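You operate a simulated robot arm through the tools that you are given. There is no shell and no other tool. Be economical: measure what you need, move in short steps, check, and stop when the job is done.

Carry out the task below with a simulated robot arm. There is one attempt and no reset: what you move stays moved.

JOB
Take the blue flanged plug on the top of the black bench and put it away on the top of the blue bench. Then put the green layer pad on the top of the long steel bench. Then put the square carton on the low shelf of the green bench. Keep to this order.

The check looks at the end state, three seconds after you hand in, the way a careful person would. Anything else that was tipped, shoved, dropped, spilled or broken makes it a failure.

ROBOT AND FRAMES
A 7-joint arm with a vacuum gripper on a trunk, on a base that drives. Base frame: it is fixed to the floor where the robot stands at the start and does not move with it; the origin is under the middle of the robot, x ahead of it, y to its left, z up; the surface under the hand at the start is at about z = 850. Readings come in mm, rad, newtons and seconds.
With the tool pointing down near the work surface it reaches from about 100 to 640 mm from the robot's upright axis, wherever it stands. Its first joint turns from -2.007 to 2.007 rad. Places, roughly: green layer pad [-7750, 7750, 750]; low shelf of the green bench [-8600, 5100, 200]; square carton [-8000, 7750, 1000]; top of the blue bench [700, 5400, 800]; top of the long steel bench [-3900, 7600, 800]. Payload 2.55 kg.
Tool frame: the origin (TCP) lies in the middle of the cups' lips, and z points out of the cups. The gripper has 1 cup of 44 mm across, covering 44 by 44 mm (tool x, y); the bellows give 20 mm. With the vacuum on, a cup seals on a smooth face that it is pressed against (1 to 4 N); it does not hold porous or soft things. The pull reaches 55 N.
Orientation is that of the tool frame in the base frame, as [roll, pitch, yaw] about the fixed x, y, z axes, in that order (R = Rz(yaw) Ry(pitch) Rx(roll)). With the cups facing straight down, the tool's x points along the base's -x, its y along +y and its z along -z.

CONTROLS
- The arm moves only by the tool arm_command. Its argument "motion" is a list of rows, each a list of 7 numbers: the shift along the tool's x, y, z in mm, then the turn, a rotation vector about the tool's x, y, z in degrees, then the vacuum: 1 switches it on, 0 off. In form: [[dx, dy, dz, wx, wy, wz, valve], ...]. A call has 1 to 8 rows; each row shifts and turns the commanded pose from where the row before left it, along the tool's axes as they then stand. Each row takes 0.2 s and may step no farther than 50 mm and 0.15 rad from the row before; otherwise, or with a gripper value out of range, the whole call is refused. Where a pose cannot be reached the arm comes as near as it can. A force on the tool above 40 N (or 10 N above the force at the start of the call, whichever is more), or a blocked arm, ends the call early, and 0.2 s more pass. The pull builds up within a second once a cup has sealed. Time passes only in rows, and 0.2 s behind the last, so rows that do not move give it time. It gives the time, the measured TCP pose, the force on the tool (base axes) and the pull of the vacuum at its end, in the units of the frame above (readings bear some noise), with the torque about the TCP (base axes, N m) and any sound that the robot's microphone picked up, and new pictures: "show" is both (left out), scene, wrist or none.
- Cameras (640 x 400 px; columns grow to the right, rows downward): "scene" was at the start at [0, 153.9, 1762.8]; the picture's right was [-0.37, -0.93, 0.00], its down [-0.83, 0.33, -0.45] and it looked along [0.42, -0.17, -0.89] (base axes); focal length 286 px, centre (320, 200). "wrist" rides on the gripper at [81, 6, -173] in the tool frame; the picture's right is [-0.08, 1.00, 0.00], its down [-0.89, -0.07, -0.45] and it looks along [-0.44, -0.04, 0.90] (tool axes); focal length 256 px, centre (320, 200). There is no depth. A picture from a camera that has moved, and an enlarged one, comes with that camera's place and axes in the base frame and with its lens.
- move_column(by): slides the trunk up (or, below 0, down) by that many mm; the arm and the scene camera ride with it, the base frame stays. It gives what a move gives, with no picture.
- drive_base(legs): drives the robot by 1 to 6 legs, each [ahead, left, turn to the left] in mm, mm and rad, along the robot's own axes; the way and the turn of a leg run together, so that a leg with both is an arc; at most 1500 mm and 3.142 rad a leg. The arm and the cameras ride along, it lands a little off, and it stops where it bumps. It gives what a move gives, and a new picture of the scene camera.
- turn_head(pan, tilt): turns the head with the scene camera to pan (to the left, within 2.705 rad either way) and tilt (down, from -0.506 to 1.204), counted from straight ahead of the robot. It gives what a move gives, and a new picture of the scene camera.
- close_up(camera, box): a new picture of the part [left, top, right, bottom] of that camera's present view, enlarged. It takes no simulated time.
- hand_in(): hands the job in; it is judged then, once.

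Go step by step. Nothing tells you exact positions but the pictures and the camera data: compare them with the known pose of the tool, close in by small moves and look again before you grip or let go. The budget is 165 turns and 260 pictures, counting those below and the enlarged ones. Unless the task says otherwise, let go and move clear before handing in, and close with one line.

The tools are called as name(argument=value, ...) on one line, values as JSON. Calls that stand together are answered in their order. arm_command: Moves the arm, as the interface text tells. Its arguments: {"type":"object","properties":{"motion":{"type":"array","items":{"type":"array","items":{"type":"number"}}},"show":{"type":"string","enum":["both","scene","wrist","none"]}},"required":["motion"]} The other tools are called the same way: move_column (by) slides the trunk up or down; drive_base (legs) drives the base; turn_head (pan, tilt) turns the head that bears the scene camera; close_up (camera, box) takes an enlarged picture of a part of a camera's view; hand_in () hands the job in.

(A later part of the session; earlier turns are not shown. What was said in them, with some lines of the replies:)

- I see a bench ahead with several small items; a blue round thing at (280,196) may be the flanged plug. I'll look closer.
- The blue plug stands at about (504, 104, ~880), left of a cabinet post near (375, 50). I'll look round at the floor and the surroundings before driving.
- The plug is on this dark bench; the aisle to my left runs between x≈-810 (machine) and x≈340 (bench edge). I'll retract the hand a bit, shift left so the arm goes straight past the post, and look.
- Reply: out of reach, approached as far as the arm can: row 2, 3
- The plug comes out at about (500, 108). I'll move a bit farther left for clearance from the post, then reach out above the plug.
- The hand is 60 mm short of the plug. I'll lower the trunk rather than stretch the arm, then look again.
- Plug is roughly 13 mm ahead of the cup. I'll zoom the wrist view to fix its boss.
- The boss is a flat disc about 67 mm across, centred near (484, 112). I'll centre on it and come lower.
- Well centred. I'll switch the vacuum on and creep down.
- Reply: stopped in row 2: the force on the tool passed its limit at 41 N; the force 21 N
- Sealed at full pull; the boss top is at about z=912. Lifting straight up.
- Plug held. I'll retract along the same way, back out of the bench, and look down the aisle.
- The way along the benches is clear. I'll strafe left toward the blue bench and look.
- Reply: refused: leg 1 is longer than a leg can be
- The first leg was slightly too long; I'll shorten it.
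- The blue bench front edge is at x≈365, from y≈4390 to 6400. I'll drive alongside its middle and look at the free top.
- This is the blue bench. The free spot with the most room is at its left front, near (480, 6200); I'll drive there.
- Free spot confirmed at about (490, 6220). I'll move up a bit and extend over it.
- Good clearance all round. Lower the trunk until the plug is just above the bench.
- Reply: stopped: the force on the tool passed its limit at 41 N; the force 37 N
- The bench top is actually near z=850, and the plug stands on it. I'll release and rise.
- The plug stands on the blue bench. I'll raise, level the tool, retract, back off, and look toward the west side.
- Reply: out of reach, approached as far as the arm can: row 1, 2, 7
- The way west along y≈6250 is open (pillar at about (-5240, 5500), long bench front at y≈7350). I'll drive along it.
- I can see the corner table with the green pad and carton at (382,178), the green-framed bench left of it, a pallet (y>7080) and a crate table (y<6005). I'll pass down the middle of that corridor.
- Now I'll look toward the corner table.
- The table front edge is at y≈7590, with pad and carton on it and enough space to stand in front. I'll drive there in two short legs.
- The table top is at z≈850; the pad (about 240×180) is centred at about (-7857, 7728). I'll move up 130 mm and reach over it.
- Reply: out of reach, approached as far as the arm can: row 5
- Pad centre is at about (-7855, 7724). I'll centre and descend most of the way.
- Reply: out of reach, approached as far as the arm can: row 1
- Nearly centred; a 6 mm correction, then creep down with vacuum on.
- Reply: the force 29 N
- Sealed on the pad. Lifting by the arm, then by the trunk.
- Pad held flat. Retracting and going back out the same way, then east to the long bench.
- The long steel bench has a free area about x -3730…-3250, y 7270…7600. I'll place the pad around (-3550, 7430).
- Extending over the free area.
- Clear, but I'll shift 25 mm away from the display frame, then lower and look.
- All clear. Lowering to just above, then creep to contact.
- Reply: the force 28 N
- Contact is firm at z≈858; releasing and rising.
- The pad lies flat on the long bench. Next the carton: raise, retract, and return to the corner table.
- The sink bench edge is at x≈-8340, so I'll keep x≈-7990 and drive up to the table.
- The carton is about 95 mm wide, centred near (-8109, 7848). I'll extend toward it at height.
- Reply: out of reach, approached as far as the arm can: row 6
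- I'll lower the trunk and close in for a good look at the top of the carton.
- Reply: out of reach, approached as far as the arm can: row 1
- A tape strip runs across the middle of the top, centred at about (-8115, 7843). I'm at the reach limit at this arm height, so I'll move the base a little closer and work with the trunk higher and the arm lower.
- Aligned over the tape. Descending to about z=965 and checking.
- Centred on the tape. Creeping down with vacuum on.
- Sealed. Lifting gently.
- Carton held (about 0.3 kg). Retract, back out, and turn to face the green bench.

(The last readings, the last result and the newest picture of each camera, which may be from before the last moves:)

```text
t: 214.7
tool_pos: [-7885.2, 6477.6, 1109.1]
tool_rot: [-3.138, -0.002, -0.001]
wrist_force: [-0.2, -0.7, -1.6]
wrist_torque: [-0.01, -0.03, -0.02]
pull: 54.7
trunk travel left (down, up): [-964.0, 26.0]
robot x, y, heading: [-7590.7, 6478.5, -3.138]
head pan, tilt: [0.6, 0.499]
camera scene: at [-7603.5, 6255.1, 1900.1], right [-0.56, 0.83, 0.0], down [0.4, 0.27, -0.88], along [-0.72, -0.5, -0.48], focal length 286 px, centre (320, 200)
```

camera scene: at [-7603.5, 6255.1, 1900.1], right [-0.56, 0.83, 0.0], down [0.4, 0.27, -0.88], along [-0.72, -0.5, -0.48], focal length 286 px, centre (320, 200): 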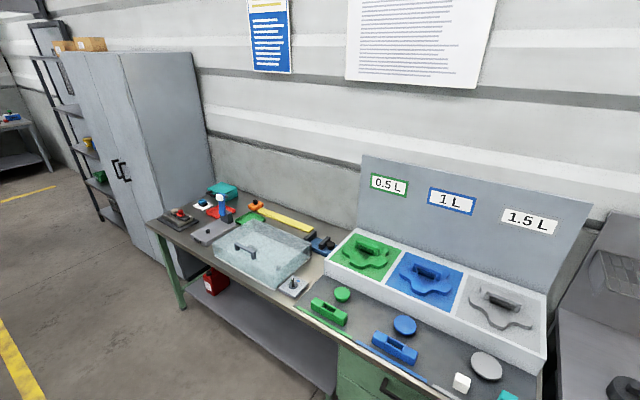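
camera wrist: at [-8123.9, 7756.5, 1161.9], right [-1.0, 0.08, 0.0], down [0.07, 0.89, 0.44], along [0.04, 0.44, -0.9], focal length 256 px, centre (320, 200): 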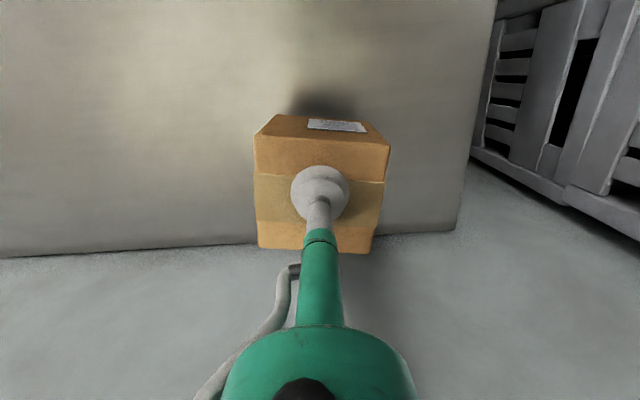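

The front of the green bench is clear; its low shelf spans about y 4500–5820 with a red can at the far end. I'll drive in front of its open part and measure.

drive_base(legs=[[0, 1180, 0], [150, 0, 0]])

turn_head(pan=0.2, tilt=0.95)

```text
t: 221.7
tool_pos: [-8029.1, 5285.4, 1109.4]
tool_rot: [-3.139, -0.002, 0.004]
wrist_force: [0.3, 0.0, -2.1]
wrist_torque: [-0.02, -0.03, 0.01]
pull: 54.4
trunk travel left (down, up): [-964.0, 26.0]
robot x, y, heading: [-7737.7, 5292.4, -3.138]
head pan, tilt: [0.6, 0.499]
camera scene: at [-7747.6, 5064.4, 1900.1], right [-0.57, 0.82, 0.0], down [0.39, 0.27, -0.88], along [-0.72, -0.5, -0.48], focal length 286 px, centre (320, 200)
```

scene: 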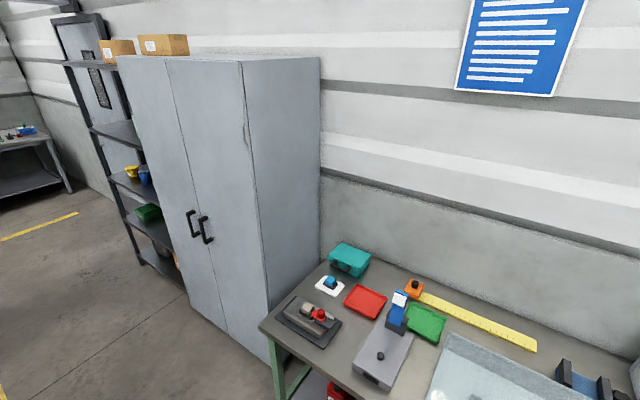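

```text
t: 222.6
tool_pos: [-8029.5, 5286.3, 1109.6]
tool_rot: [-3.137, -0.003, 0.004]
wrist_force: [-0.2, 0.3, -2.0]
wrist_torque: [-0.02, -0.01, -0.02]
pull: 54.5
trunk travel left (down, up): [-964.0, 26.0]
robot x, y, heading: [-7736.9, 5291.5, -3.138]
head pan, tilt: [0.201, 0.949]
camera scene: at [-7743.9, 5101.1, 1862.7], right [-0.2, 0.98, 0.0], down [0.8, 0.17, -0.58], along [-0.57, -0.12, -0.81], focal length 286 px, centre (320, 200)
```

scene: 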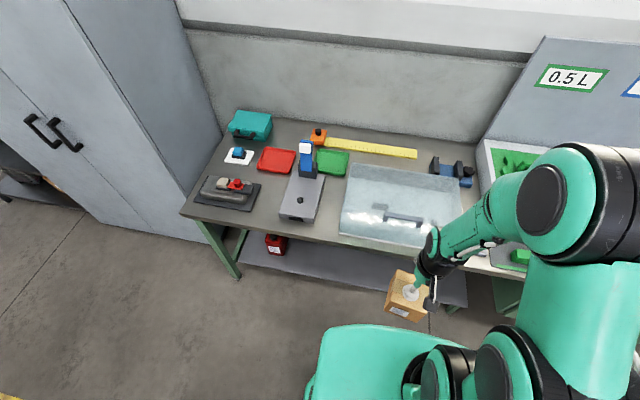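

I'll lower the trunk to look under the bench top (the carton stays clear of bench and base).

move_column(by=-450)

turn_head(pan=0.15, tilt=0.85)

```text
refused: -450 is not a number from -400 to 400
```

```text
t: 223.3
tool_pos: [-8029.5, 5285.1, 1110.0]
tool_rot: [-3.138, -0.001, 0.005]
wrist_force: [0.6, -0.9, -0.4]
wrist_torque: [0.0, -0.01, -0.01]
pull: 55.1
trunk travel left (down, up): [-964.0, 26.0]
robot x, y, heading: [-7738.0, 5293.9, -3.136]
head pan, tilt: [0.15, 0.85]
camera scene: at [-7750.8, 5104.0, 1870.1], right [-0.15, 0.99, 0.0], down [0.74, 0.12, -0.66], along [-0.65, -0.1, -0.75], focal length 286 px, centre (320, 200)
```

scene: 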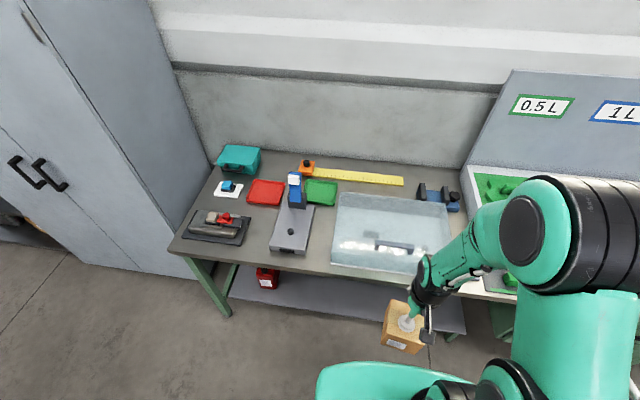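

The step limit is 400; lowering 400.

move_column(by=-400)

turn_head(pan=0.15, tilt=0.75)

```text
t: 227.1
tool_pos: [-8029.4, 5285.2, 709.8]
tool_rot: [-3.138, -0.001, 0.004]
wrist_force: [-1.1, 0.4, -2.0]
wrist_torque: [-0.01, -0.02, 0.01]
pull: 54.7
trunk travel left (down, up): [-564.0, 426.0]
robot x, y, heading: [-7734.7, 5293.1, -3.136]
head pan, tilt: [0.15, 0.85]
```

```text
t: 227.8
tool_pos: [-8031.6, 5285.6, 709.2]
tool_rot: [-3.139, -0.003, 0.003]
wrist_force: [-0.3, 0.8, -1.5]
wrist_torque: [-0.03, -0.04, 0.01]
pull: 54.4
trunk travel left (down, up): [-564.0, 426.0]
robot x, y, heading: [-7729.6, 5294.7, -3.138]
head pan, tilt: [0.15, 0.75]
camera scene: at [-7755.3, 5103.3, 1478.1], right [-0.15, 0.99, 0.0], down [0.67, 0.1, -0.73], along [-0.72, -0.11, -0.68], focal length 286 px, centre (320, 200)
```

scene: 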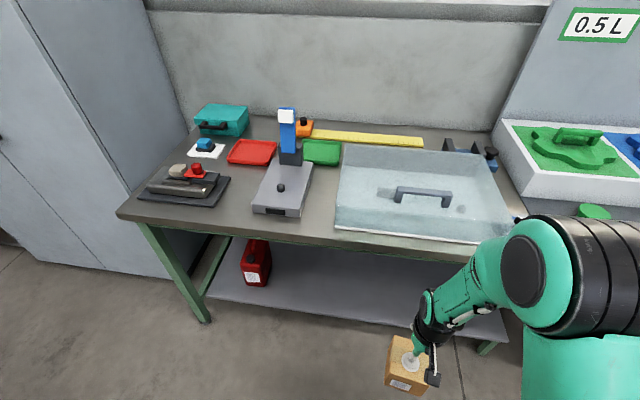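

I'll extend the arm 80 mm so the carton is clear of the base, lower further, and use the wrist camera to see the shelf.

arm_command(motion=[[-40, 0, 0, 0, 0, 0, 1], [-40, 0, 0, 0, 0, 0, 1]], show="none")

move_column(by=-330)

turn_head(pan=0.1, tilt=0.75)

arm_command(motion=[[0, 0, 0, 0, 0, 0, 1]], show="wrist")

```text
t: 228.4
tool_pos: [-8110.8, 5284.5, 708.3]
tool_rot: [-3.138, -0.005, 0.005]
wrist_force: [-0.5, 0.5, -0.9]
wrist_torque: [-0.02, 0.0, 0.0]
pull: 55.1
trunk travel left (down, up): [-564.0, 426.0]
robot x, y, heading: [-7735.9, 5294.1, -3.141]
head pan, tilt: [0.15, 0.75]
```

```text
t: 231.6
tool_pos: [-8110.4, 5284.4, 378.9]
tool_rot: [-3.138, -0.001, 0.004]
wrist_force: [-0.7, -0.7, -1.2]
wrist_torque: [-0.02, -0.02, 0.01]
pull: 54.7
trunk travel left (down, up): [-234.0, 756.0]
robot x, y, heading: [-7736.3, 5292.3, -3.136]
head pan, tilt: [0.15, 0.75]
```

```text
t: 232.2
tool_pos: [-8110.3, 5285.1, 379.4]
tool_rot: [-3.137, -0.003, 0.003]
wrist_force: [0.1, 0.1, -1.5]
wrist_torque: [-0.01, -0.03, 0.03]
pull: 55.1
trunk travel left (down, up): [-234.0, 756.0]
robot x, y, heading: [-7734.8, 5291.4, -3.14]
head pan, tilt: [0.099, 0.75]
camera scene: at [-7755.9, 5107.5, 1148.2], right [-0.1, 0.99, 0.0], down [0.68, 0.07, -0.73], along [-0.73, -0.08, -0.68], focal length 286 px, centre (320, 200)
```

scene: 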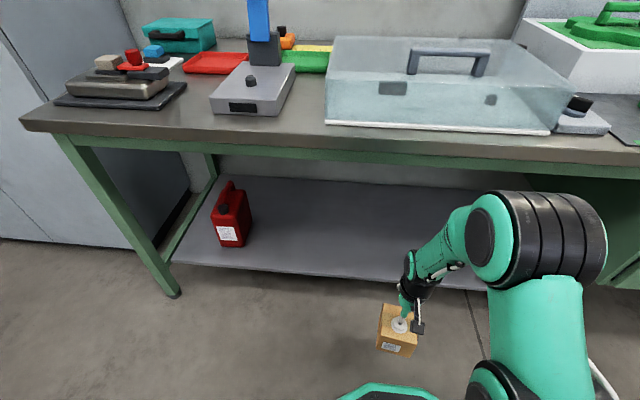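

```text
t: 232.6
tool_pos: [-8110.3, 5284.5, 378.1]
tool_rot: [-3.138, -0.002, 0.005]
wrist_force: [0.4, 1.1, -1.9]
wrist_torque: [0.0, 0.01, 0.0]
pull: 54.8
trunk travel left (down, up): [-234.0, 756.0]
robot x, y, heading: [-7733.2, 5293.1, -3.137]
head pan, tilt: [0.099, 0.75]
camera wrist: at [-8031.2, 5277.2, 552.1], right [-0.07, -1.0, 0.0], down [-0.89, 0.07, 0.44], along [-0.44, 0.04, -0.9], focal length 256 px, centre (320, 200)
```

wrist: 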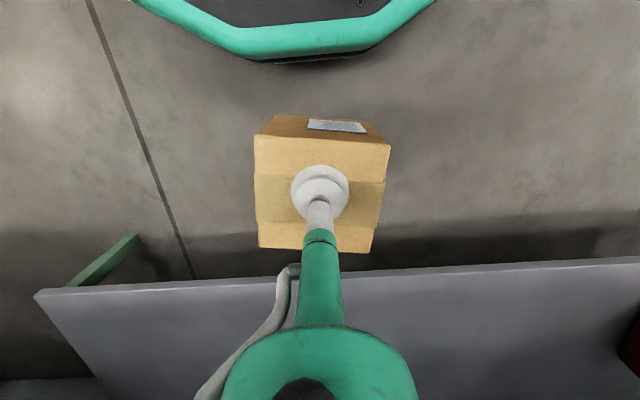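

The shelf's front edge is at x≈-8358, z≈190, and the rail under the bench top is at z≈775. I'll go in with the trunk nearly at the bottom so the elbow stays low and in front of the bench top: first raise the arm relative to the trunk, then lower the trunk.

arm_command(motion=[[0, 0, -45, 0, 0, 0, 1], [0, 0, -45, 0, 0, 0, 1], [0, 0, -45, 0, 0, 0, 1], [0, 0, -13, 0, 0, 0, 1]], show="none")

move_column(by=-212)

arm_command(motion=[[-45, 0, 0, 0, 0, 0, 1], [-45, 0, 0, 0, 0, 0, 1], [-38, 0, 0, 0, 0, 0, 1]])

```text
t: 233.6
tool_pos: [-8110.4, 5283.7, 526.5]
tool_rot: [-3.138, -0.001, 0.005]
wrist_force: [-0.4, 0.3, -1.4]
wrist_torque: [0.01, 0.0, 0.0]
pull: 55.1
trunk travel left (down, up): [-234.0, 756.0]
robot x, y, heading: [-7735.6, 5292.8, -3.136]
head pan, tilt: [0.099, 0.75]
```

```text
t: 235.9
tool_pos: [-8111.4, 5283.4, 315.5]
tool_rot: [-3.137, -0.002, 0.004]
wrist_force: [-0.1, -1.0, -1.7]
wrist_torque: [-0.01, -0.02, -0.03]
pull: 54.7
trunk travel left (down, up): [-22.0, 968.0]
robot x, y, heading: [-7734.3, 5293.8, -3.14]
head pan, tilt: [0.099, 0.75]
```

```text
t: 236.7
tool_pos: [-8238.9, 5285.0, 316.5]
tool_rot: [-3.138, 0.002, 0.004]
wrist_force: [0.0, 0.7, 0.0]
wrist_torque: [0.0, -0.03, -0.01]
pull: 55.2
trunk travel left (down, up): [-22.0, 968.0]
robot x, y, heading: [-7735.1, 5293.6, -3.14]
head pan, tilt: [0.099, 0.75]
camera scene: at [-7755.2, 5107.5, 936.3], right [-0.1, 0.99, 0.0], down [0.68, 0.07, -0.73], along [-0.73, -0.08, -0.68], focal length 286 px, centre (320, 200)
camera wrist: at [-8160.0, 5276.9, 489.5], right [-0.07, -1.0, 0.0], down [-0.89, 0.07, 0.45], along [-0.45, 0.04, -0.89], focal length 256 px, centre (320, 200)
```

scene: 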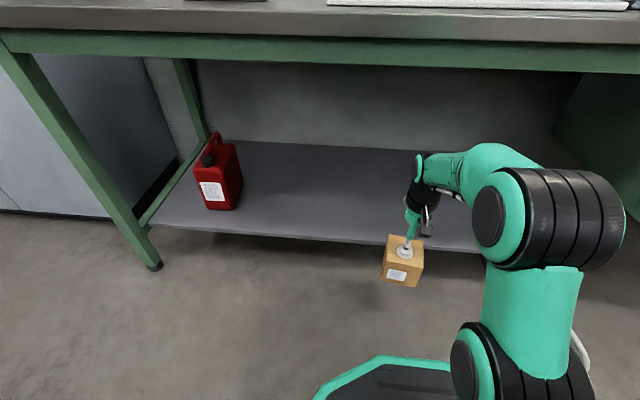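
wrist: 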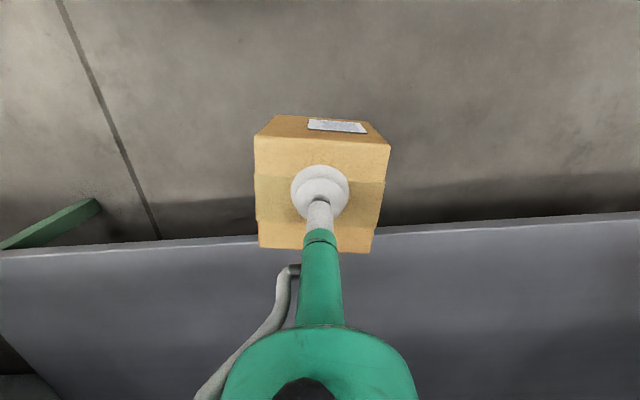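

Geometry agrees (elbow top ≈ 815 stays in front of the bench edge; forearm ≈ 740 under the 770 rail; carton bottom ≈ 222 above shelf 190). Drive in slowly.

drive_base(legs=[[130, 0, 0]])

arm_command(motion=[[0, 0, 0, 0, 0, 0, 1]], show="wrist")

```text
t: 238.0
tool_pos: [-8368.1, 5283.5, 314.8]
tool_rot: [-3.138, -0.002, 0.006]
wrist_force: [0.7, 1.2, 0.7]
wrist_torque: [0.0, 0.0, 0.0]
pull: 0.0
trunk travel left (down, up): [-22.0, 968.0]
robot x, y, heading: [-7862.8, 5286.5, -3.138]
head pan, tilt: [0.099, 0.75]
camera scene: at [-7885.7, 5106.9, 936.1], right [-0.1, 0.99, 0.0], down [0.68, 0.07, -0.73], along [-0.73, -0.08, -0.68], focal length 286 px, centre (320, 200)
```

scene: 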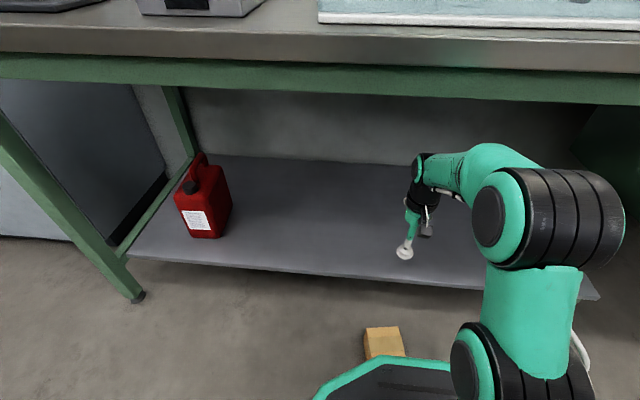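

```text
t: 238.4
tool_pos: [-8369.1, 5283.0, 315.3]
tool_rot: [-3.139, 0.0, 0.004]
wrist_force: [0.1, 0.7, -0.5]
wrist_torque: [-0.02, 0.0, -0.01]
pull: 0.1
trunk travel left (down, up): [-22.0, 968.0]
robot x, y, heading: [-7867.0, 5292.2, -3.139]
head pan, tilt: [0.099, 0.75]
camera wrist: at [-8289.8, 5275.8, 488.2], right [-0.07, -1.0, 0.0], down [-0.89, 0.06, 0.45], along [-0.44, 0.04, -0.9], focal length 256 px, centre (320, 200)
```

wrist: 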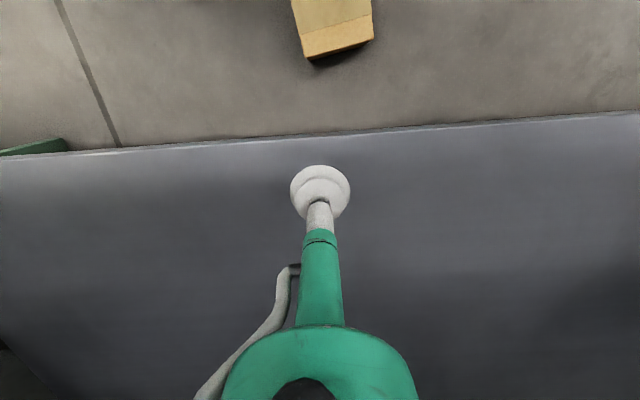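

The carton came off: the pull is zero and it stands on the floor before the shelf, so it must have caught the shelf edge. Let me see how it lies.

close_up(camera="scene", box=[320, 290, 480, 400])

close_up(camera="wrist", box=[220, 0, 460, 180])

turn_head(pan=-0.1, tilt=1.15)

```text
3.64 times, centred on (400, 345) of scene
camera zoom: at [-7885.7, 5106.9, 936.1], right [-0.1, 0.99, 0.0], down [0.68, 0.07, -0.73], along [-0.73, -0.08, -0.68], focal length 1040 px, centre (29, -327)
```

zoom: 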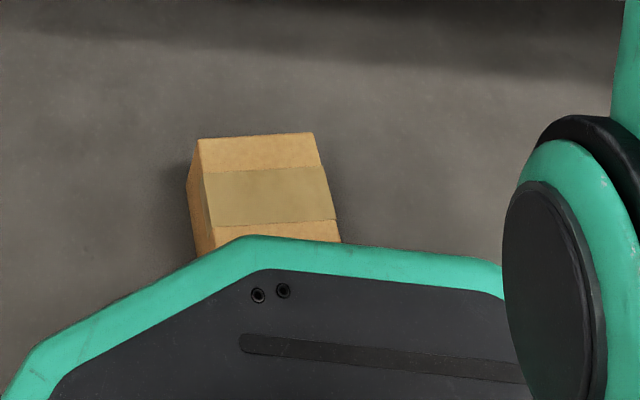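

```text
2.22 times, centred on (340, 90) of wrist
camera zoom: at [-8289.8, 5275.8, 488.2], right [-0.07, -1.0, 0.0], down [-0.89, 0.06, 0.45], along [-0.44, 0.04, -0.9], focal length 569 px, centre (276, 444)
```

zoom: 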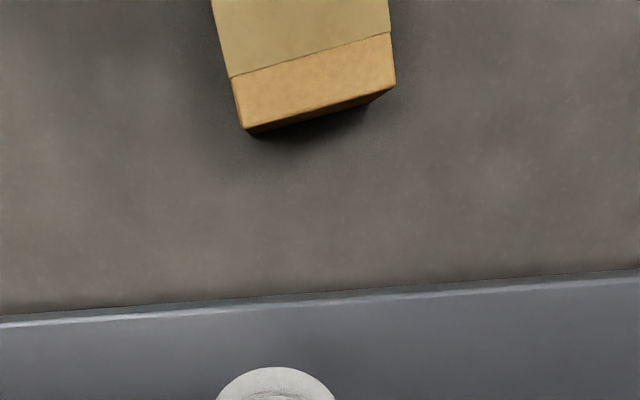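

```text
t: 239.3
tool_pos: [-8369.8, 5282.5, 314.8]
tool_rot: [-3.138, -0.002, 0.008]
wrist_force: [0.0, 0.9, 0.6]
wrist_torque: [0.04, 0.04, -0.02]
pull: 0.0
trunk travel left (down, up): [-22.0, 968.0]
robot x, y, heading: [-7865.6, 5293.8, -3.137]
head pan, tilt: [-0.099, 1.15]
camera scene: at [-7862.7, 5121.1, 907.3], right [0.09, 1.0, 0.0], down [0.91, -0.09, -0.41], along [-0.41, 0.04, -0.91], focal length 286 px, centre (320, 200)
```

scene: 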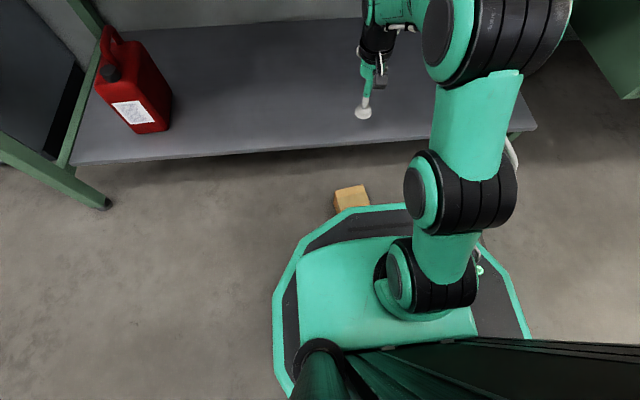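

It stands on the floor, tape side up, just ahead of the base. Before picking it up, I'll touch the shelf with the cup to learn its true height.

arm_command(motion=[[-30, 0, 0, 0, 0, 0, 0], [0, 0, 40, 0, 0, 0, 0], [0, 0, 25, 0, 0, 0, 0], [0, 0, 8, 0, 0, 0, 0], [0, 0, 8, 0, 0, 0, 0], [0, 0, 8, 0, 0, 0, 0], [0, 0, 8, 0, 0, 0, 0], [0, 0, 8, 0, 0, 0, 0]], show="wrist")

```text
t: 241.1
tool_pos: [-8390.1, 5282.6, 200.0]
tool_rot: [-3.14, 0.002, 0.006]
wrist_force: [5.6, -1.0, 12.2]
wrist_torque: [0.02, 0.22, 0.02]
pull: 0.1
out of reach, approached as far as the arm can: row 1
trunk travel left (down, up): [-22.0, 968.0]
robot x, y, heading: [-7866.2, 5291.0, -3.137]
head pan, tilt: [-0.099, 1.15]
camera wrist: at [-8310.7, 5276.2, 372.4], right [-0.07, -1.0, 0.0], down [-0.89, 0.07, 0.45], along [-0.45, 0.04, -0.89], focal length 256 px, centre (320, 200)
```

wrist: 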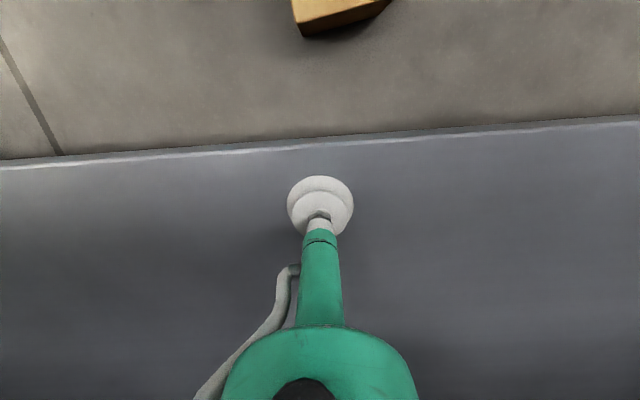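

The shelf surface is at z≈203, so there was real clearance; whatever happened, I'll keep more height next time. Lift off, back away, and move over the carton.

arm_command(motion=[[0, 0, -30, 0, 0, 0, 0], [0, 0, -45, 0, 0, 0, 0], [0, 0, -30, 0, 0, 0, 0]], show="none")

drive_base(legs=[[-120, 0, 0]])

arm_command(motion=[[30, 0, 0, 0, 0, 0, 0]], show="both")

```text
t: 241.9
tool_pos: [-8391.1, 5284.4, 305.8]
tool_rot: [-3.139, 0.006, 0.005]
wrist_force: [-0.7, 0.0, 2.7]
wrist_torque: [-0.02, 0.05, 0.02]
pull: 0.1
trunk travel left (down, up): [-22.0, 968.0]
robot x, y, heading: [-7868.7, 5289.9, -3.14]
head pan, tilt: [-0.099, 1.15]
```

```text
t: 243.1
tool_pos: [-8270.9, 5283.9, 302.4]
tool_rot: [-3.137, 0.0, 0.006]
wrist_force: [0.3, 0.1, 0.6]
wrist_torque: [-0.05, -0.01, -0.01]
pull: 0.0
trunk travel left (down, up): [-22.0, 968.0]
robot x, y, heading: [-7745.0, 5294.2, -3.134]
head pan, tilt: [-0.099, 1.15]
camera scene: at [-7742.8, 5121.8, 907.3], right [0.09, 1.0, 0.0], down [0.91, -0.09, -0.41], along [-0.41, 0.04, -0.91], focal length 286 px, centre (320, 200)
```

scene: 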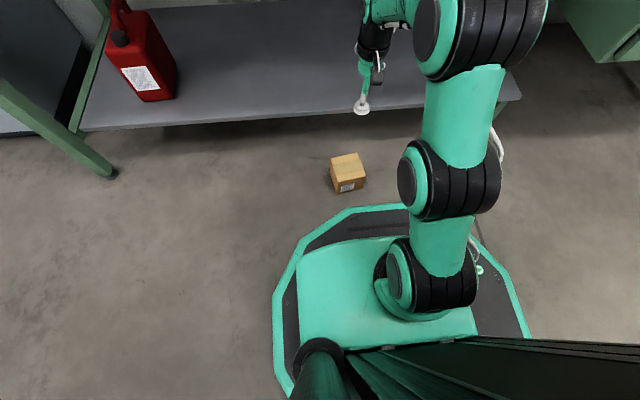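

```text
t: 243.5
tool_pos: [-8242.1, 5284.4, 302.3]
tool_rot: [-3.139, 0.0, 0.006]
wrist_force: [0.3, 0.2, -1.6]
wrist_torque: [0.02, -0.03, 0.01]
pull: 0.1
trunk travel left (down, up): [-22.0, 968.0]
robot x, y, heading: [-7749.0, 5292.7, -3.137]
head pan, tilt: [-0.099, 1.15]
camera scene: at [-7742.9, 5121.8, 907.3], right [0.09, 1.0, 0.0], down [0.91, -0.09, -0.41], along [-0.41, 0.04, -0.91], focal length 286 px, centre (320, 200)
camera wrist: at [-8161.5, 5276.6, 476.0], right [-0.07, -1.0, 0.0], down [-0.89, 0.06, 0.45], along [-0.44, 0.04, -0.9], focal length 256 px, centre (320, 200)
```

scene: 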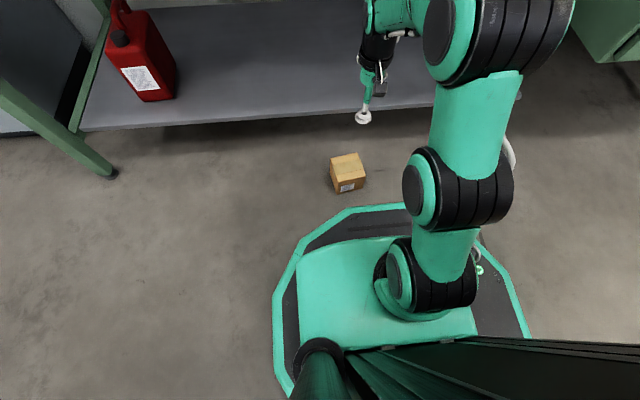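
wrist: 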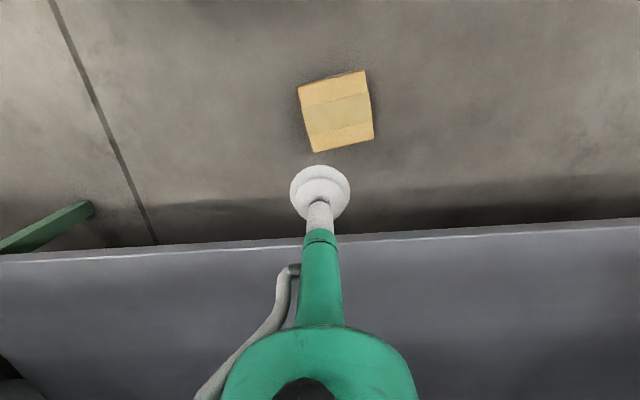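

The carton is upright at about (-8212, 5261), turned about 12°. Move over it and come down.

arm_command(motion=[[30, 23, 0, 0, 0, 0, 0], [0, 0, 45, 0, 0, 0, 0], [0, 0, 45, 0, 0, 0, 0], [0, 0, 45, 0, 0, 0, 0]])

```text
t: 244.5
tool_pos: [-8211.5, 5259.3, 167.7]
tool_rot: [-3.138, 0.0, 0.005]
wrist_force: [0.4, -0.8, 0.6]
wrist_torque: [0.03, 0.01, -0.03]
pull: 0.0
trunk travel left (down, up): [-22.0, 968.0]
robot x, y, heading: [-7744.0, 5291.2, -3.137]
head pan, tilt: [-0.099, 1.15]
camera scene: at [-7742.6, 5121.8, 907.4], right [0.09, 1.0, 0.0], down [0.91, -0.09, -0.41], along [-0.41, 0.04, -0.91], focal length 286 px, centre (320, 200)
camera wrist: at [-8131.7, 5254.1, 341.6], right [-0.07, -1.0, 0.0], down [-0.89, 0.06, 0.45], along [-0.44, 0.04, -0.9], focal length 256 px, centre (320, 200)
```

scene: 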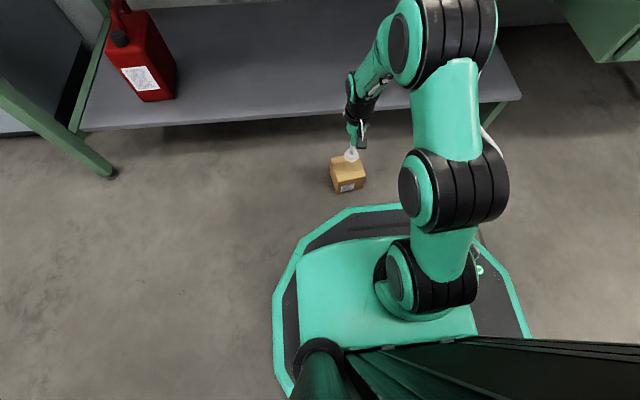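
wrist: 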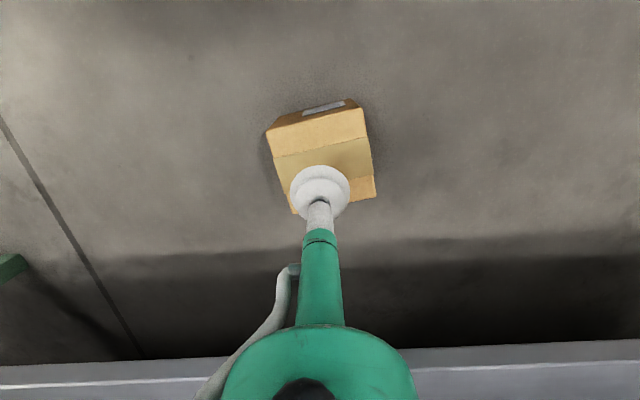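

Aligned on the tape. Descend and creep with vacuum on.

arm_command(motion=[[-3, 1, 45, 0, 0, 0, 0], [0, 0, 17, 0, 0, 0, 1], [0, 0, 5, 0, 0, 0, 1], [0, 0, 4, 0, 0, 0, 1], [0, 0, 3, 0, 0, 0, 1], [0, 0, 2, 0, 0, 0, 1], [0, 0, 2, 0, 0, 0, 1], [0, 0, 0, 0, 0, 0, 1]], show="wrist")

```text
t: 246.3
tool_pos: [-8213.7, 5258.9, 91.7]
tool_rot: [-3.139, 0.004, 0.005]
wrist_force: [11.5, 5.5, 32.7]
wrist_torque: [-0.25, -0.15, 0.11]
pull: 54.6
trunk travel left (down, up): [-22.0, 968.0]
robot x, y, heading: [-7745.3, 5297.8, -3.135]
head pan, tilt: [-0.099, 1.15]
camera wrist: at [-8134.4, 5253.4, 264.5], right [-0.07, -1.0, 0.0], down [-0.89, 0.06, 0.45], along [-0.45, 0.04, -0.89], focal length 256 px, centre (320, 200)
```

wrist: 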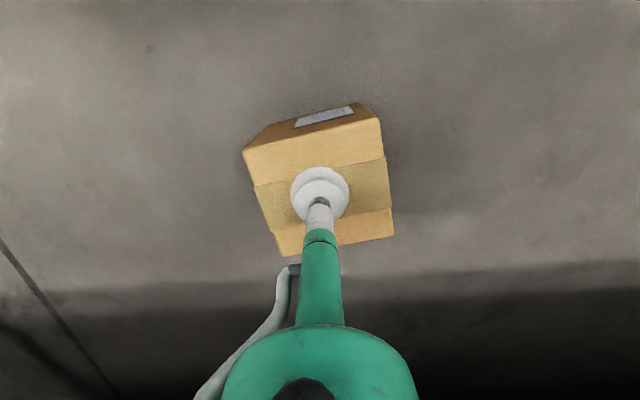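

Sealed again. I'll lift in small steps to see at what height it really leaves the floor.

arm_command(motion=[[0, 0, -4, 0, 0, 0, 1], [0, 0, -2, 0, 0, 0, 1]], show="none")

arm_command(motion=[[0, 0, -4, 0, 0, 0, 1], [0, 0, 0, 0, 0, 0, 1]], show="none")

arm_command(motion=[[0, 0, -4, 0, 0, 0, 1], [0, 0, 0, 0, 0, 0, 1]], show="none")

arm_command(motion=[[0, 0, -25, 0, 0, 0, 1], [0, 0, 0, 0, 0, 0, 1]], show="both")

```text
t: 246.9
tool_pos: [-8213.9, 5259.7, 95.4]
tool_rot: [-3.142, -0.002, 0.006]
wrist_force: [0.2, 0.1, 0.6]
wrist_torque: [0.01, 0.01, 0.04]
pull: 54.8
trunk travel left (down, up): [-22.0, 968.0]
robot x, y, heading: [-7748.3, 5294.3, -3.138]
head pan, tilt: [-0.099, 1.15]
```

```text
t: 247.5
tool_pos: [-8213.0, 5259.8, 100.4]
tool_rot: [-3.14, 0.0, 0.004]
wrist_force: [0.3, -0.1, -0.5]
wrist_torque: [-0.02, -0.01, -0.02]
pull: 55.2
trunk travel left (down, up): [-22.0, 968.0]
robot x, y, heading: [-7746.9, 5291.7, -3.135]
head pan, tilt: [-0.099, 1.15]
```

```text
t: 248.1
tool_pos: [-8213.8, 5260.4, 104.2]
tool_rot: [-3.139, 0.001, 0.004]
wrist_force: [-0.4, -0.3, -1.8]
wrist_torque: [0.04, 0.01, 0.01]
pull: 55.0
trunk travel left (down, up): [-22.0, 968.0]
robot x, y, heading: [-7744.9, 5292.5, -3.133]
head pan, tilt: [-0.099, 1.15]
```

```text
t: 248.7
tool_pos: [-8213.8, 5260.6, 128.3]
tool_rot: [-3.139, 0.0, 0.005]
wrist_force: [0.0, 0.4, -2.2]
wrist_torque: [0.04, -0.02, 0.02]
pull: 55.0
trunk travel left (down, up): [-22.0, 968.0]
robot x, y, heading: [-7743.1, 5291.7, -3.137]
head pan, tilt: [-0.099, 1.15]
camera scene: at [-7742.7, 5121.8, 907.3], right [0.09, 1.0, 0.0], down [0.91, -0.09, -0.41], along [-0.41, 0.04, -0.91], focal length 286 px, centre (320, 200)
camera wrist: at [-8134.6, 5253.7, 302.4], right [-0.07, -1.0, 0.0], down [-0.89, 0.06, 0.45], along [-0.44, 0.04, -0.9], focal length 256 px, centre (320, 200)
```

scene: 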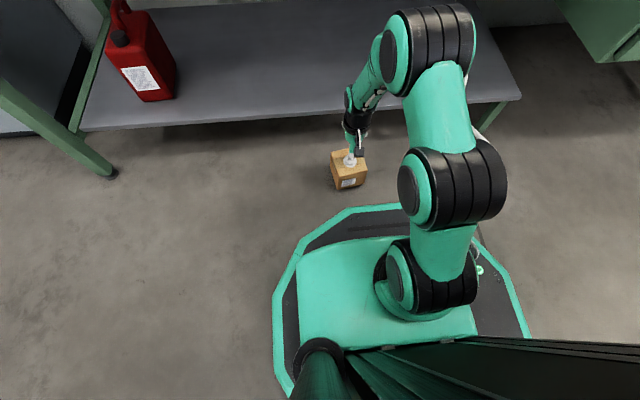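
wrist: 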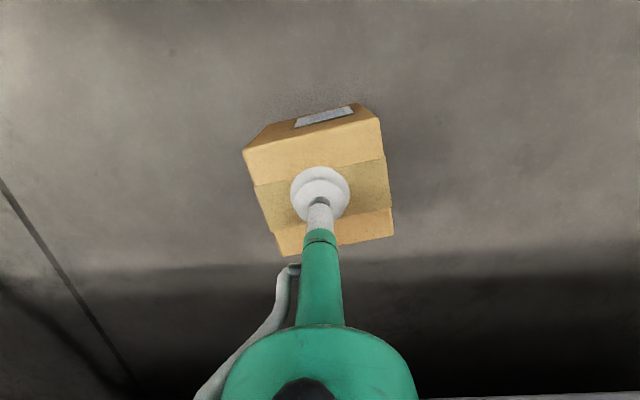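

The carton's height is 96 mm. I'll square nothing, but go in higher: trunk at the bottom, shorter reach (≈435 mm), carton bottom about 30 mm above the shelf.

arm_command(motion=[[17, 0, -40, 0, 0, 0, 1], [17, 0, -45, 0, 0, 0, 1], [0, 0, -45, 0, 0, 0, 1], [0, 0, -45, 0, 0, 0, 1], [0, 0, -48, 0, 0, 0, 1], [0, 0, 0, 0, 0, 0, 1]], show="none")

move_column(by=-20)

turn_head(pan=0.1, tilt=0.75)

```text
t: 250.1
tool_pos: [-8179.5, 5261.0, 346.5]
tool_rot: [-3.137, -0.001, 0.005]
wrist_force: [-0.2, -0.3, -1.3]
wrist_torque: [0.04, 0.01, -0.04]
pull: 54.6
out of reach, approached as far as the arm can: row 5
trunk travel left (down, up): [-22.0, 968.0]
robot x, y, heading: [-7742.1, 5290.6, -3.135]
head pan, tilt: [-0.099, 1.15]
```

```text
t: 250.8
tool_pos: [-8181.4, 5261.6, 327.4]
tool_rot: [-3.137, 0.001, 0.007]
wrist_force: [0.4, -0.2, -2.3]
wrist_torque: [-0.02, 0.0, 0.0]
pull: 55.5
trunk travel left (down, up): [-2.0, 988.0]
robot x, y, heading: [-7746.1, 5293.0, -3.144]
head pan, tilt: [-0.099, 1.15]
```

```text
t: 251.6
tool_pos: [-8180.9, 5260.9, 325.8]
tool_rot: [-3.136, 0.0, 0.006]
wrist_force: [0.3, 0.3, -1.5]
wrist_torque: [0.03, 0.01, 0.01]
pull: 55.0
trunk travel left (down, up): [-2.0, 988.0]
robot x, y, heading: [-7743.8, 5287.8, -3.133]
head pan, tilt: [0.099, 0.75]
camera scene: at [-7765.7, 5107.5, 916.1], right [-0.1, 0.99, 0.0], down [0.68, 0.07, -0.73], along [-0.73, -0.08, -0.68], focal length 286 px, centre (320, 200)
```

scene: 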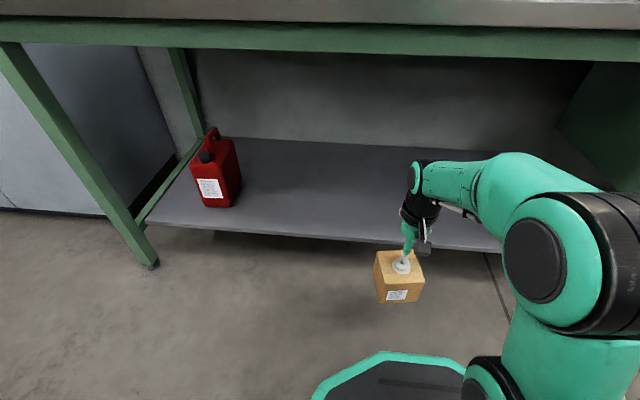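

Still held, carton bottom ≈ 231 (28 mm above the shelf). Driving in by short legs with a check between.

drive_base(legs=[[95, 0, 0]])

close_up(camera="wrist", box=[0, 0, 640, 400])

close_up(camera="scene", box=[340, 100, 560, 330])

```text
t: 252.8
tool_pos: [-8276.1, 5260.6, 327.2]
tool_rot: [-3.138, 0.002, 0.008]
wrist_force: [-0.6, -0.1, -1.2]
wrist_torque: [0.01, -0.03, 0.0]
pull: 54.6
trunk travel left (down, up): [-2.0, 988.0]
robot x, y, heading: [-7843.7, 5286.3, -3.134]
head pan, tilt: [0.099, 0.75]
camera scene: at [-7860.8, 5106.9, 916.2], right [-0.11, 0.99, 0.0], down [0.68, 0.07, -0.73], along [-0.73, -0.08, -0.68], focal length 286 px, centre (320, 200)
```

scene: 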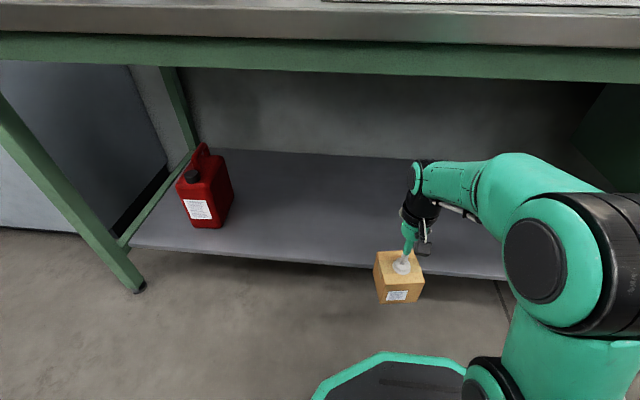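

```text
1.00 times, centred on (320, 200) of wrist (not enlarged: the box is as wide or as high as the picture)
camera zoom: at [-8195.8, 5253.3, 499.3], right [-0.07, -1.0, 0.0], down [-0.89, 0.06, 0.45], along [-0.44, 0.03, -0.89], focal length 256 px, centre (320, 200)
```

zoom: 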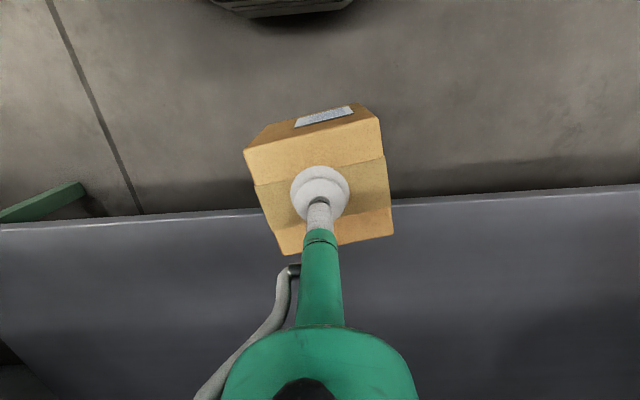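

```text
1.74 times, centred on (450, 215) of scene
camera zoom: at [-7860.8, 5106.9, 916.2], right [-0.11, 0.99, 0.0], down [0.68, 0.07, -0.73], along [-0.73, -0.08, -0.68], focal length 498 px, centre (94, 174)
```

zoom: 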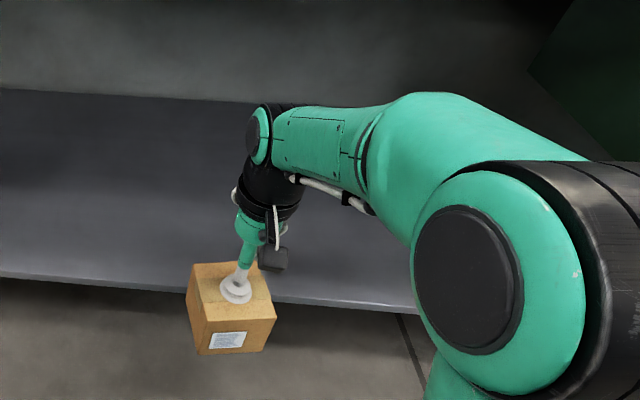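

Held fine; the shelf edge is at x≈-8350. Second short leg.

drive_base(legs=[[45, 0, 0]])

drive_base(legs=[[45, 0, 0]])

```text
t: 253.7
tool_pos: [-8320.7, 5260.1, 326.0]
tool_rot: [-3.138, -0.001, 0.006]
wrist_force: [0.1, 0.9, -0.6]
wrist_torque: [0.02, -0.04, 0.0]
pull: 54.9
trunk travel left (down, up): [-2.0, 988.0]
robot x, y, heading: [-7888.4, 5294.7, -3.138]
head pan, tilt: [0.099, 0.75]
camera scene: at [-7905.7, 5106.7, 916.2], right [-0.11, 0.99, 0.0], down [0.68, 0.07, -0.73], along [-0.73, -0.08, -0.68], focal length 286 px, centre (320, 200)
```

scene: 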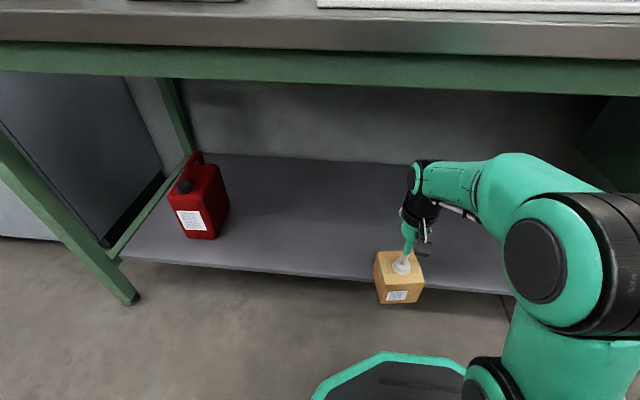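

```text
t: 254.6
tool_pos: [-8364.3, 5260.3, 327.0]
tool_rot: [-3.138, -0.001, 0.006]
wrist_force: [-0.5, -0.9, -2.0]
wrist_torque: [-0.01, -0.01, 0.02]
pull: 54.6
trunk travel left (down, up): [-2.0, 988.0]
robot x, y, heading: [-7928.4, 5289.7, -3.134]
head pan, tilt: [0.099, 0.75]
camera scene: at [-7950.3, 5106.4, 916.2], right [-0.11, 0.99, 0.0], down [0.68, 0.07, -0.73], along [-0.73, -0.08, -0.68], focal length 286 px, centre (320, 200)
```

scene: 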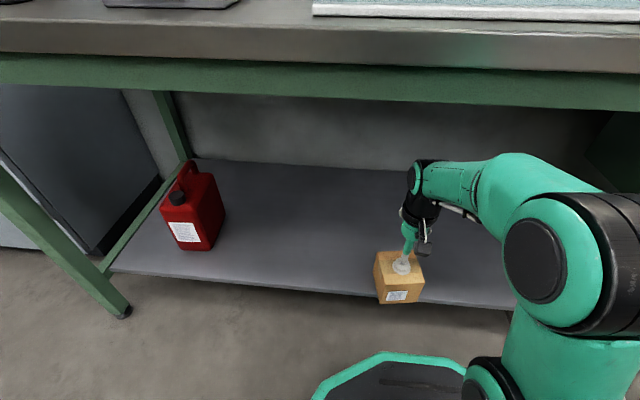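

The carton is past the edge. Lower 10 mm for rail clearance, then go 60 mm deeper.

arm_command(motion=[[0, 0, 9, 0, 0, 0, 1], [0, 0, 0, 0, 0, 0, 1]], show="none")

drive_base(legs=[[35, 0, 0]])

drive_base(legs=[[35, 0, 0]])

close_up(camera="wrist", box=[0, 0, 640, 400])

```text
t: 255.2
tool_pos: [-8364.7, 5259.8, 317.1]
tool_rot: [-3.137, 0.001, 0.006]
wrist_force: [0.1, -1.0, -1.2]
wrist_torque: [0.02, -0.03, -0.01]
pull: 55.0
trunk travel left (down, up): [-2.0, 988.0]
robot x, y, heading: [-7927.4, 5289.5, -3.131]
head pan, tilt: [0.099, 0.75]
```

```text
t: 256.0
tool_pos: [-8398.2, 5258.9, 317.6]
tool_rot: [-3.139, 0.0, 0.007]
wrist_force: [-0.4, -0.8, -2.1]
wrist_torque: [-0.01, -0.01, 0.0]
pull: 55.2
trunk travel left (down, up): [-2.0, 988.0]
robot x, y, heading: [-7963.3, 5290.3, -3.139]
head pan, tilt: [0.099, 0.75]
camera scene: at [-7985.3, 5106.2, 916.2], right [-0.11, 0.99, 0.0], down [0.68, 0.07, -0.73], along [-0.73, -0.08, -0.68], focal length 286 px, centre (320, 200)
```

scene: 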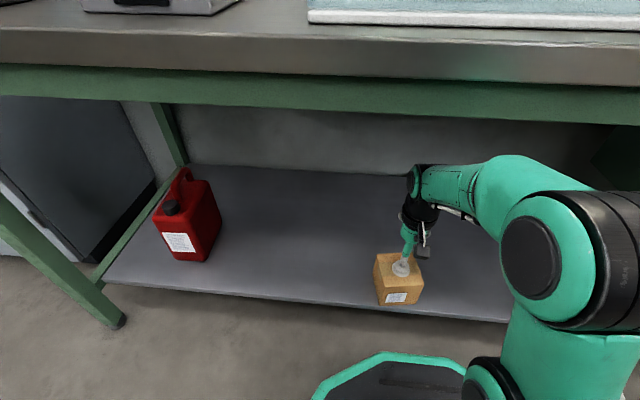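

```text
t: 256.9
tool_pos: [-8434.2, 5260.4, 317.7]
tool_rot: [-3.139, 0.0, 0.006]
wrist_force: [-0.5, -0.2, -1.9]
wrist_torque: [0.01, 0.03, -0.03]
pull: 55.5
trunk travel left (down, up): [-2.0, 988.0]
robot x, y, heading: [-7999.5, 5291.0, -3.138]
head pan, tilt: [0.099, 0.75]
camera scene: at [-8020.3, 5105.9, 916.2], right [-0.11, 0.99, 0.0], down [0.68, 0.07, -0.73], along [-0.73, -0.08, -0.68], focal length 286 px, centre (320, 200)
```

scene: 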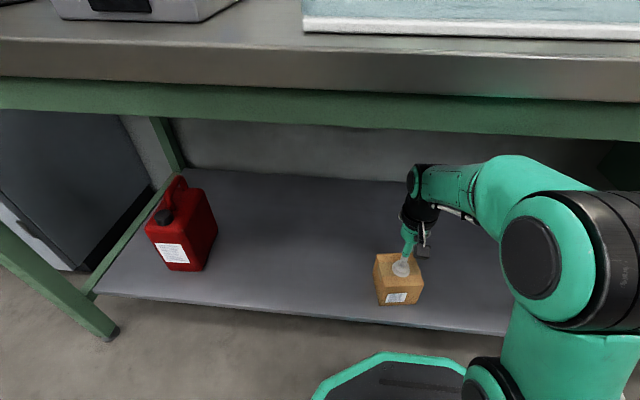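

```text
1.00 times, centred on (320, 200) of wrist (not enlarged: the box is as wide or as high as the picture)
camera zoom: at [-8355.2, 5252.6, 490.5], right [-0.07, -1.0, 0.0], down [-0.89, 0.06, 0.45], along [-0.44, 0.03, -0.9], focal length 256 px, centre (320, 200)
```

zoom: 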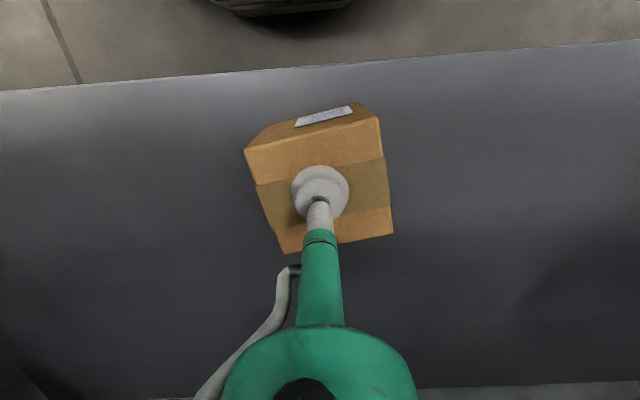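

The carton is fully over the shelf with about 27 mm margin. Lowering to contact.

arm_command(motion=[[0, 0, 10, 0, 0, 0, 1], [0, 0, 4, 0, 0, 0, 1], [0, 0, 2, 0, 0, 0, 1], [0, 0, 2, 0, 0, 0, 1], [0, 0, 2, 0, 0, 0, 1]], show="none")

```text
t: 257.4
tool_pos: [-8435.9, 5259.8, 313.2]
tool_rot: [-3.138, 0.01, 0.005]
wrist_force: [6.1, 1.0, 14.9]
wrist_torque: [-0.21, -0.18, 0.09]
pull: 54.9
trunk travel left (down, up): [-2.0, 988.0]
robot x, y, heading: [-7999.4, 5288.3, -3.138]
head pan, tilt: [0.099, 0.75]
stopped in row 2: the force on the tool passed its limit at 42 N (the readings are from after the stop); the commanded pose is now the measured one
```

Contact at TCP 313 — the shelf is a bit higher than I had touched out, which explains the earlier knock. The carton stands on it now; release and rise.

arm_command(motion=[[0, 0, -2, 0, 0, 0, 0], [0, 0, 0, 0, 0, 0, 0], [0, 0, 0, 0, 0, 0, 0], [0, 0, 0, 0, 0, 0, 0], [0, 0, -8, 0, 0, 0, 0], [0, 0, -8, 0, 0, 0, 0]])

```text
t: 258.8
tool_pos: [-8434.2, 5258.9, 328.4]
tool_rot: [-3.138, 0.005, 0.007]
wrist_force: [-0.5, 0.1, 0.5]
wrist_torque: [-0.01, -0.02, -0.02]
pull: 0.1
trunk travel left (down, up): [-2.0, 988.0]
robot x, y, heading: [-7999.1, 5292.4, -3.139]
head pan, tilt: [0.099, 0.75]
camera scene: at [-8020.1, 5106.0, 916.1], right [-0.11, 0.99, 0.0], down [0.68, 0.07, -0.73], along [-0.73, -0.08, -0.68], focal length 286 px, centre (320, 200)
camera wrist: at [-8354.9, 5252.4, 501.8], right [-0.07, -1.0, 0.0], down [-0.89, 0.06, 0.45], along [-0.45, 0.03, -0.89], focal length 256 px, centre (320, 200)
```

scene: 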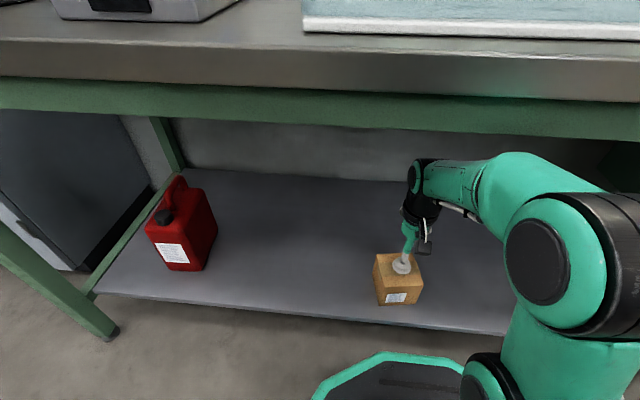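
wrist: 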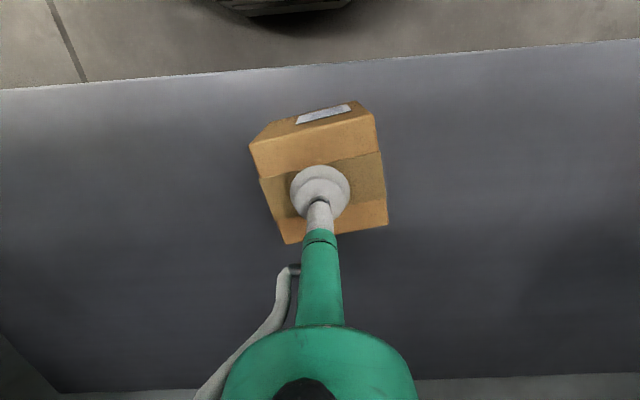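

Released and clear by about 13 mm. Backing straight out.

drive_base(legs=[[-100, 0, 0], [-250, 0, 0]])

turn_head(pan=0, tilt=0.6)

```text
t: 261.4
tool_pos: [-8087.2, 5261.8, 328.6]
tool_rot: [-3.138, 0.004, 0.008]
wrist_force: [-0.2, 0.5, 0.4]
wrist_torque: [-0.02, 0.0, -0.01]
pull: 0.0
trunk travel left (down, up): [-2.0, 988.0]
robot x, y, heading: [-7653.5, 5297.6, -3.136]
head pan, tilt: [0.099, 0.75]
camera scene: at [-7671.8, 5108.0, 916.1], right [-0.11, 0.99, 0.0], down [0.68, 0.07, -0.73], along [-0.73, -0.08, -0.68], focal length 286 px, centre (320, 200)
```

scene: 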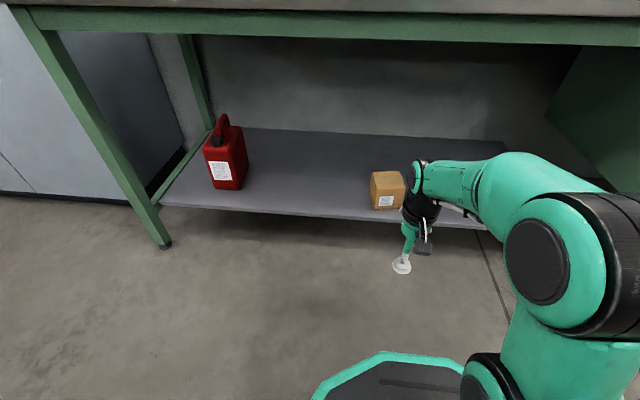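

```text
t: 262.1
tool_pos: [-8087.3, 5261.0, 329.8]
tool_rot: [-3.137, 0.005, 0.007]
wrist_force: [0.0, 0.3, -0.6]
wrist_torque: [-0.01, 0.01, 0.01]
pull: 0.1
trunk travel left (down, up): [-2.0, 988.0]
robot x, y, heading: [-7651.2, 5293.8, -3.131]
head pan, tilt: [0.0, 0.6]
camera scene: at [-7677.8, 5116.2, 929.0], right [-0.01, 1.0, 0.0], down [0.57, 0.0, -0.82], along [-0.82, -0.01, -0.57], focal length 286 px, centre (320, 200)
```

scene: 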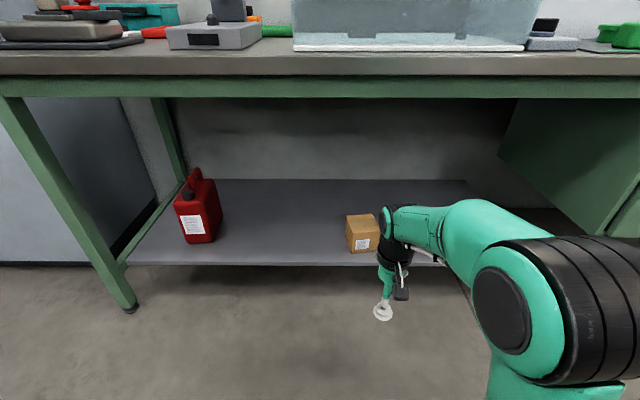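

The carton stands upright on the low shelf, the hand is clear, and nothing else has moved. Handing in.

hand_in()

```text
The job is handed in.
```

All three are in place, moved in the order you gave: the blue flanged plug on the blue bench, the green layer pad on the long steel bench, and the square carton on the green bench's low shelf. The carton fell to the floor on the first try at the shelf, most likely after catching the shelf edge. It landed upright, and I picked it up and set it down again, so it now stands turned about 12°.
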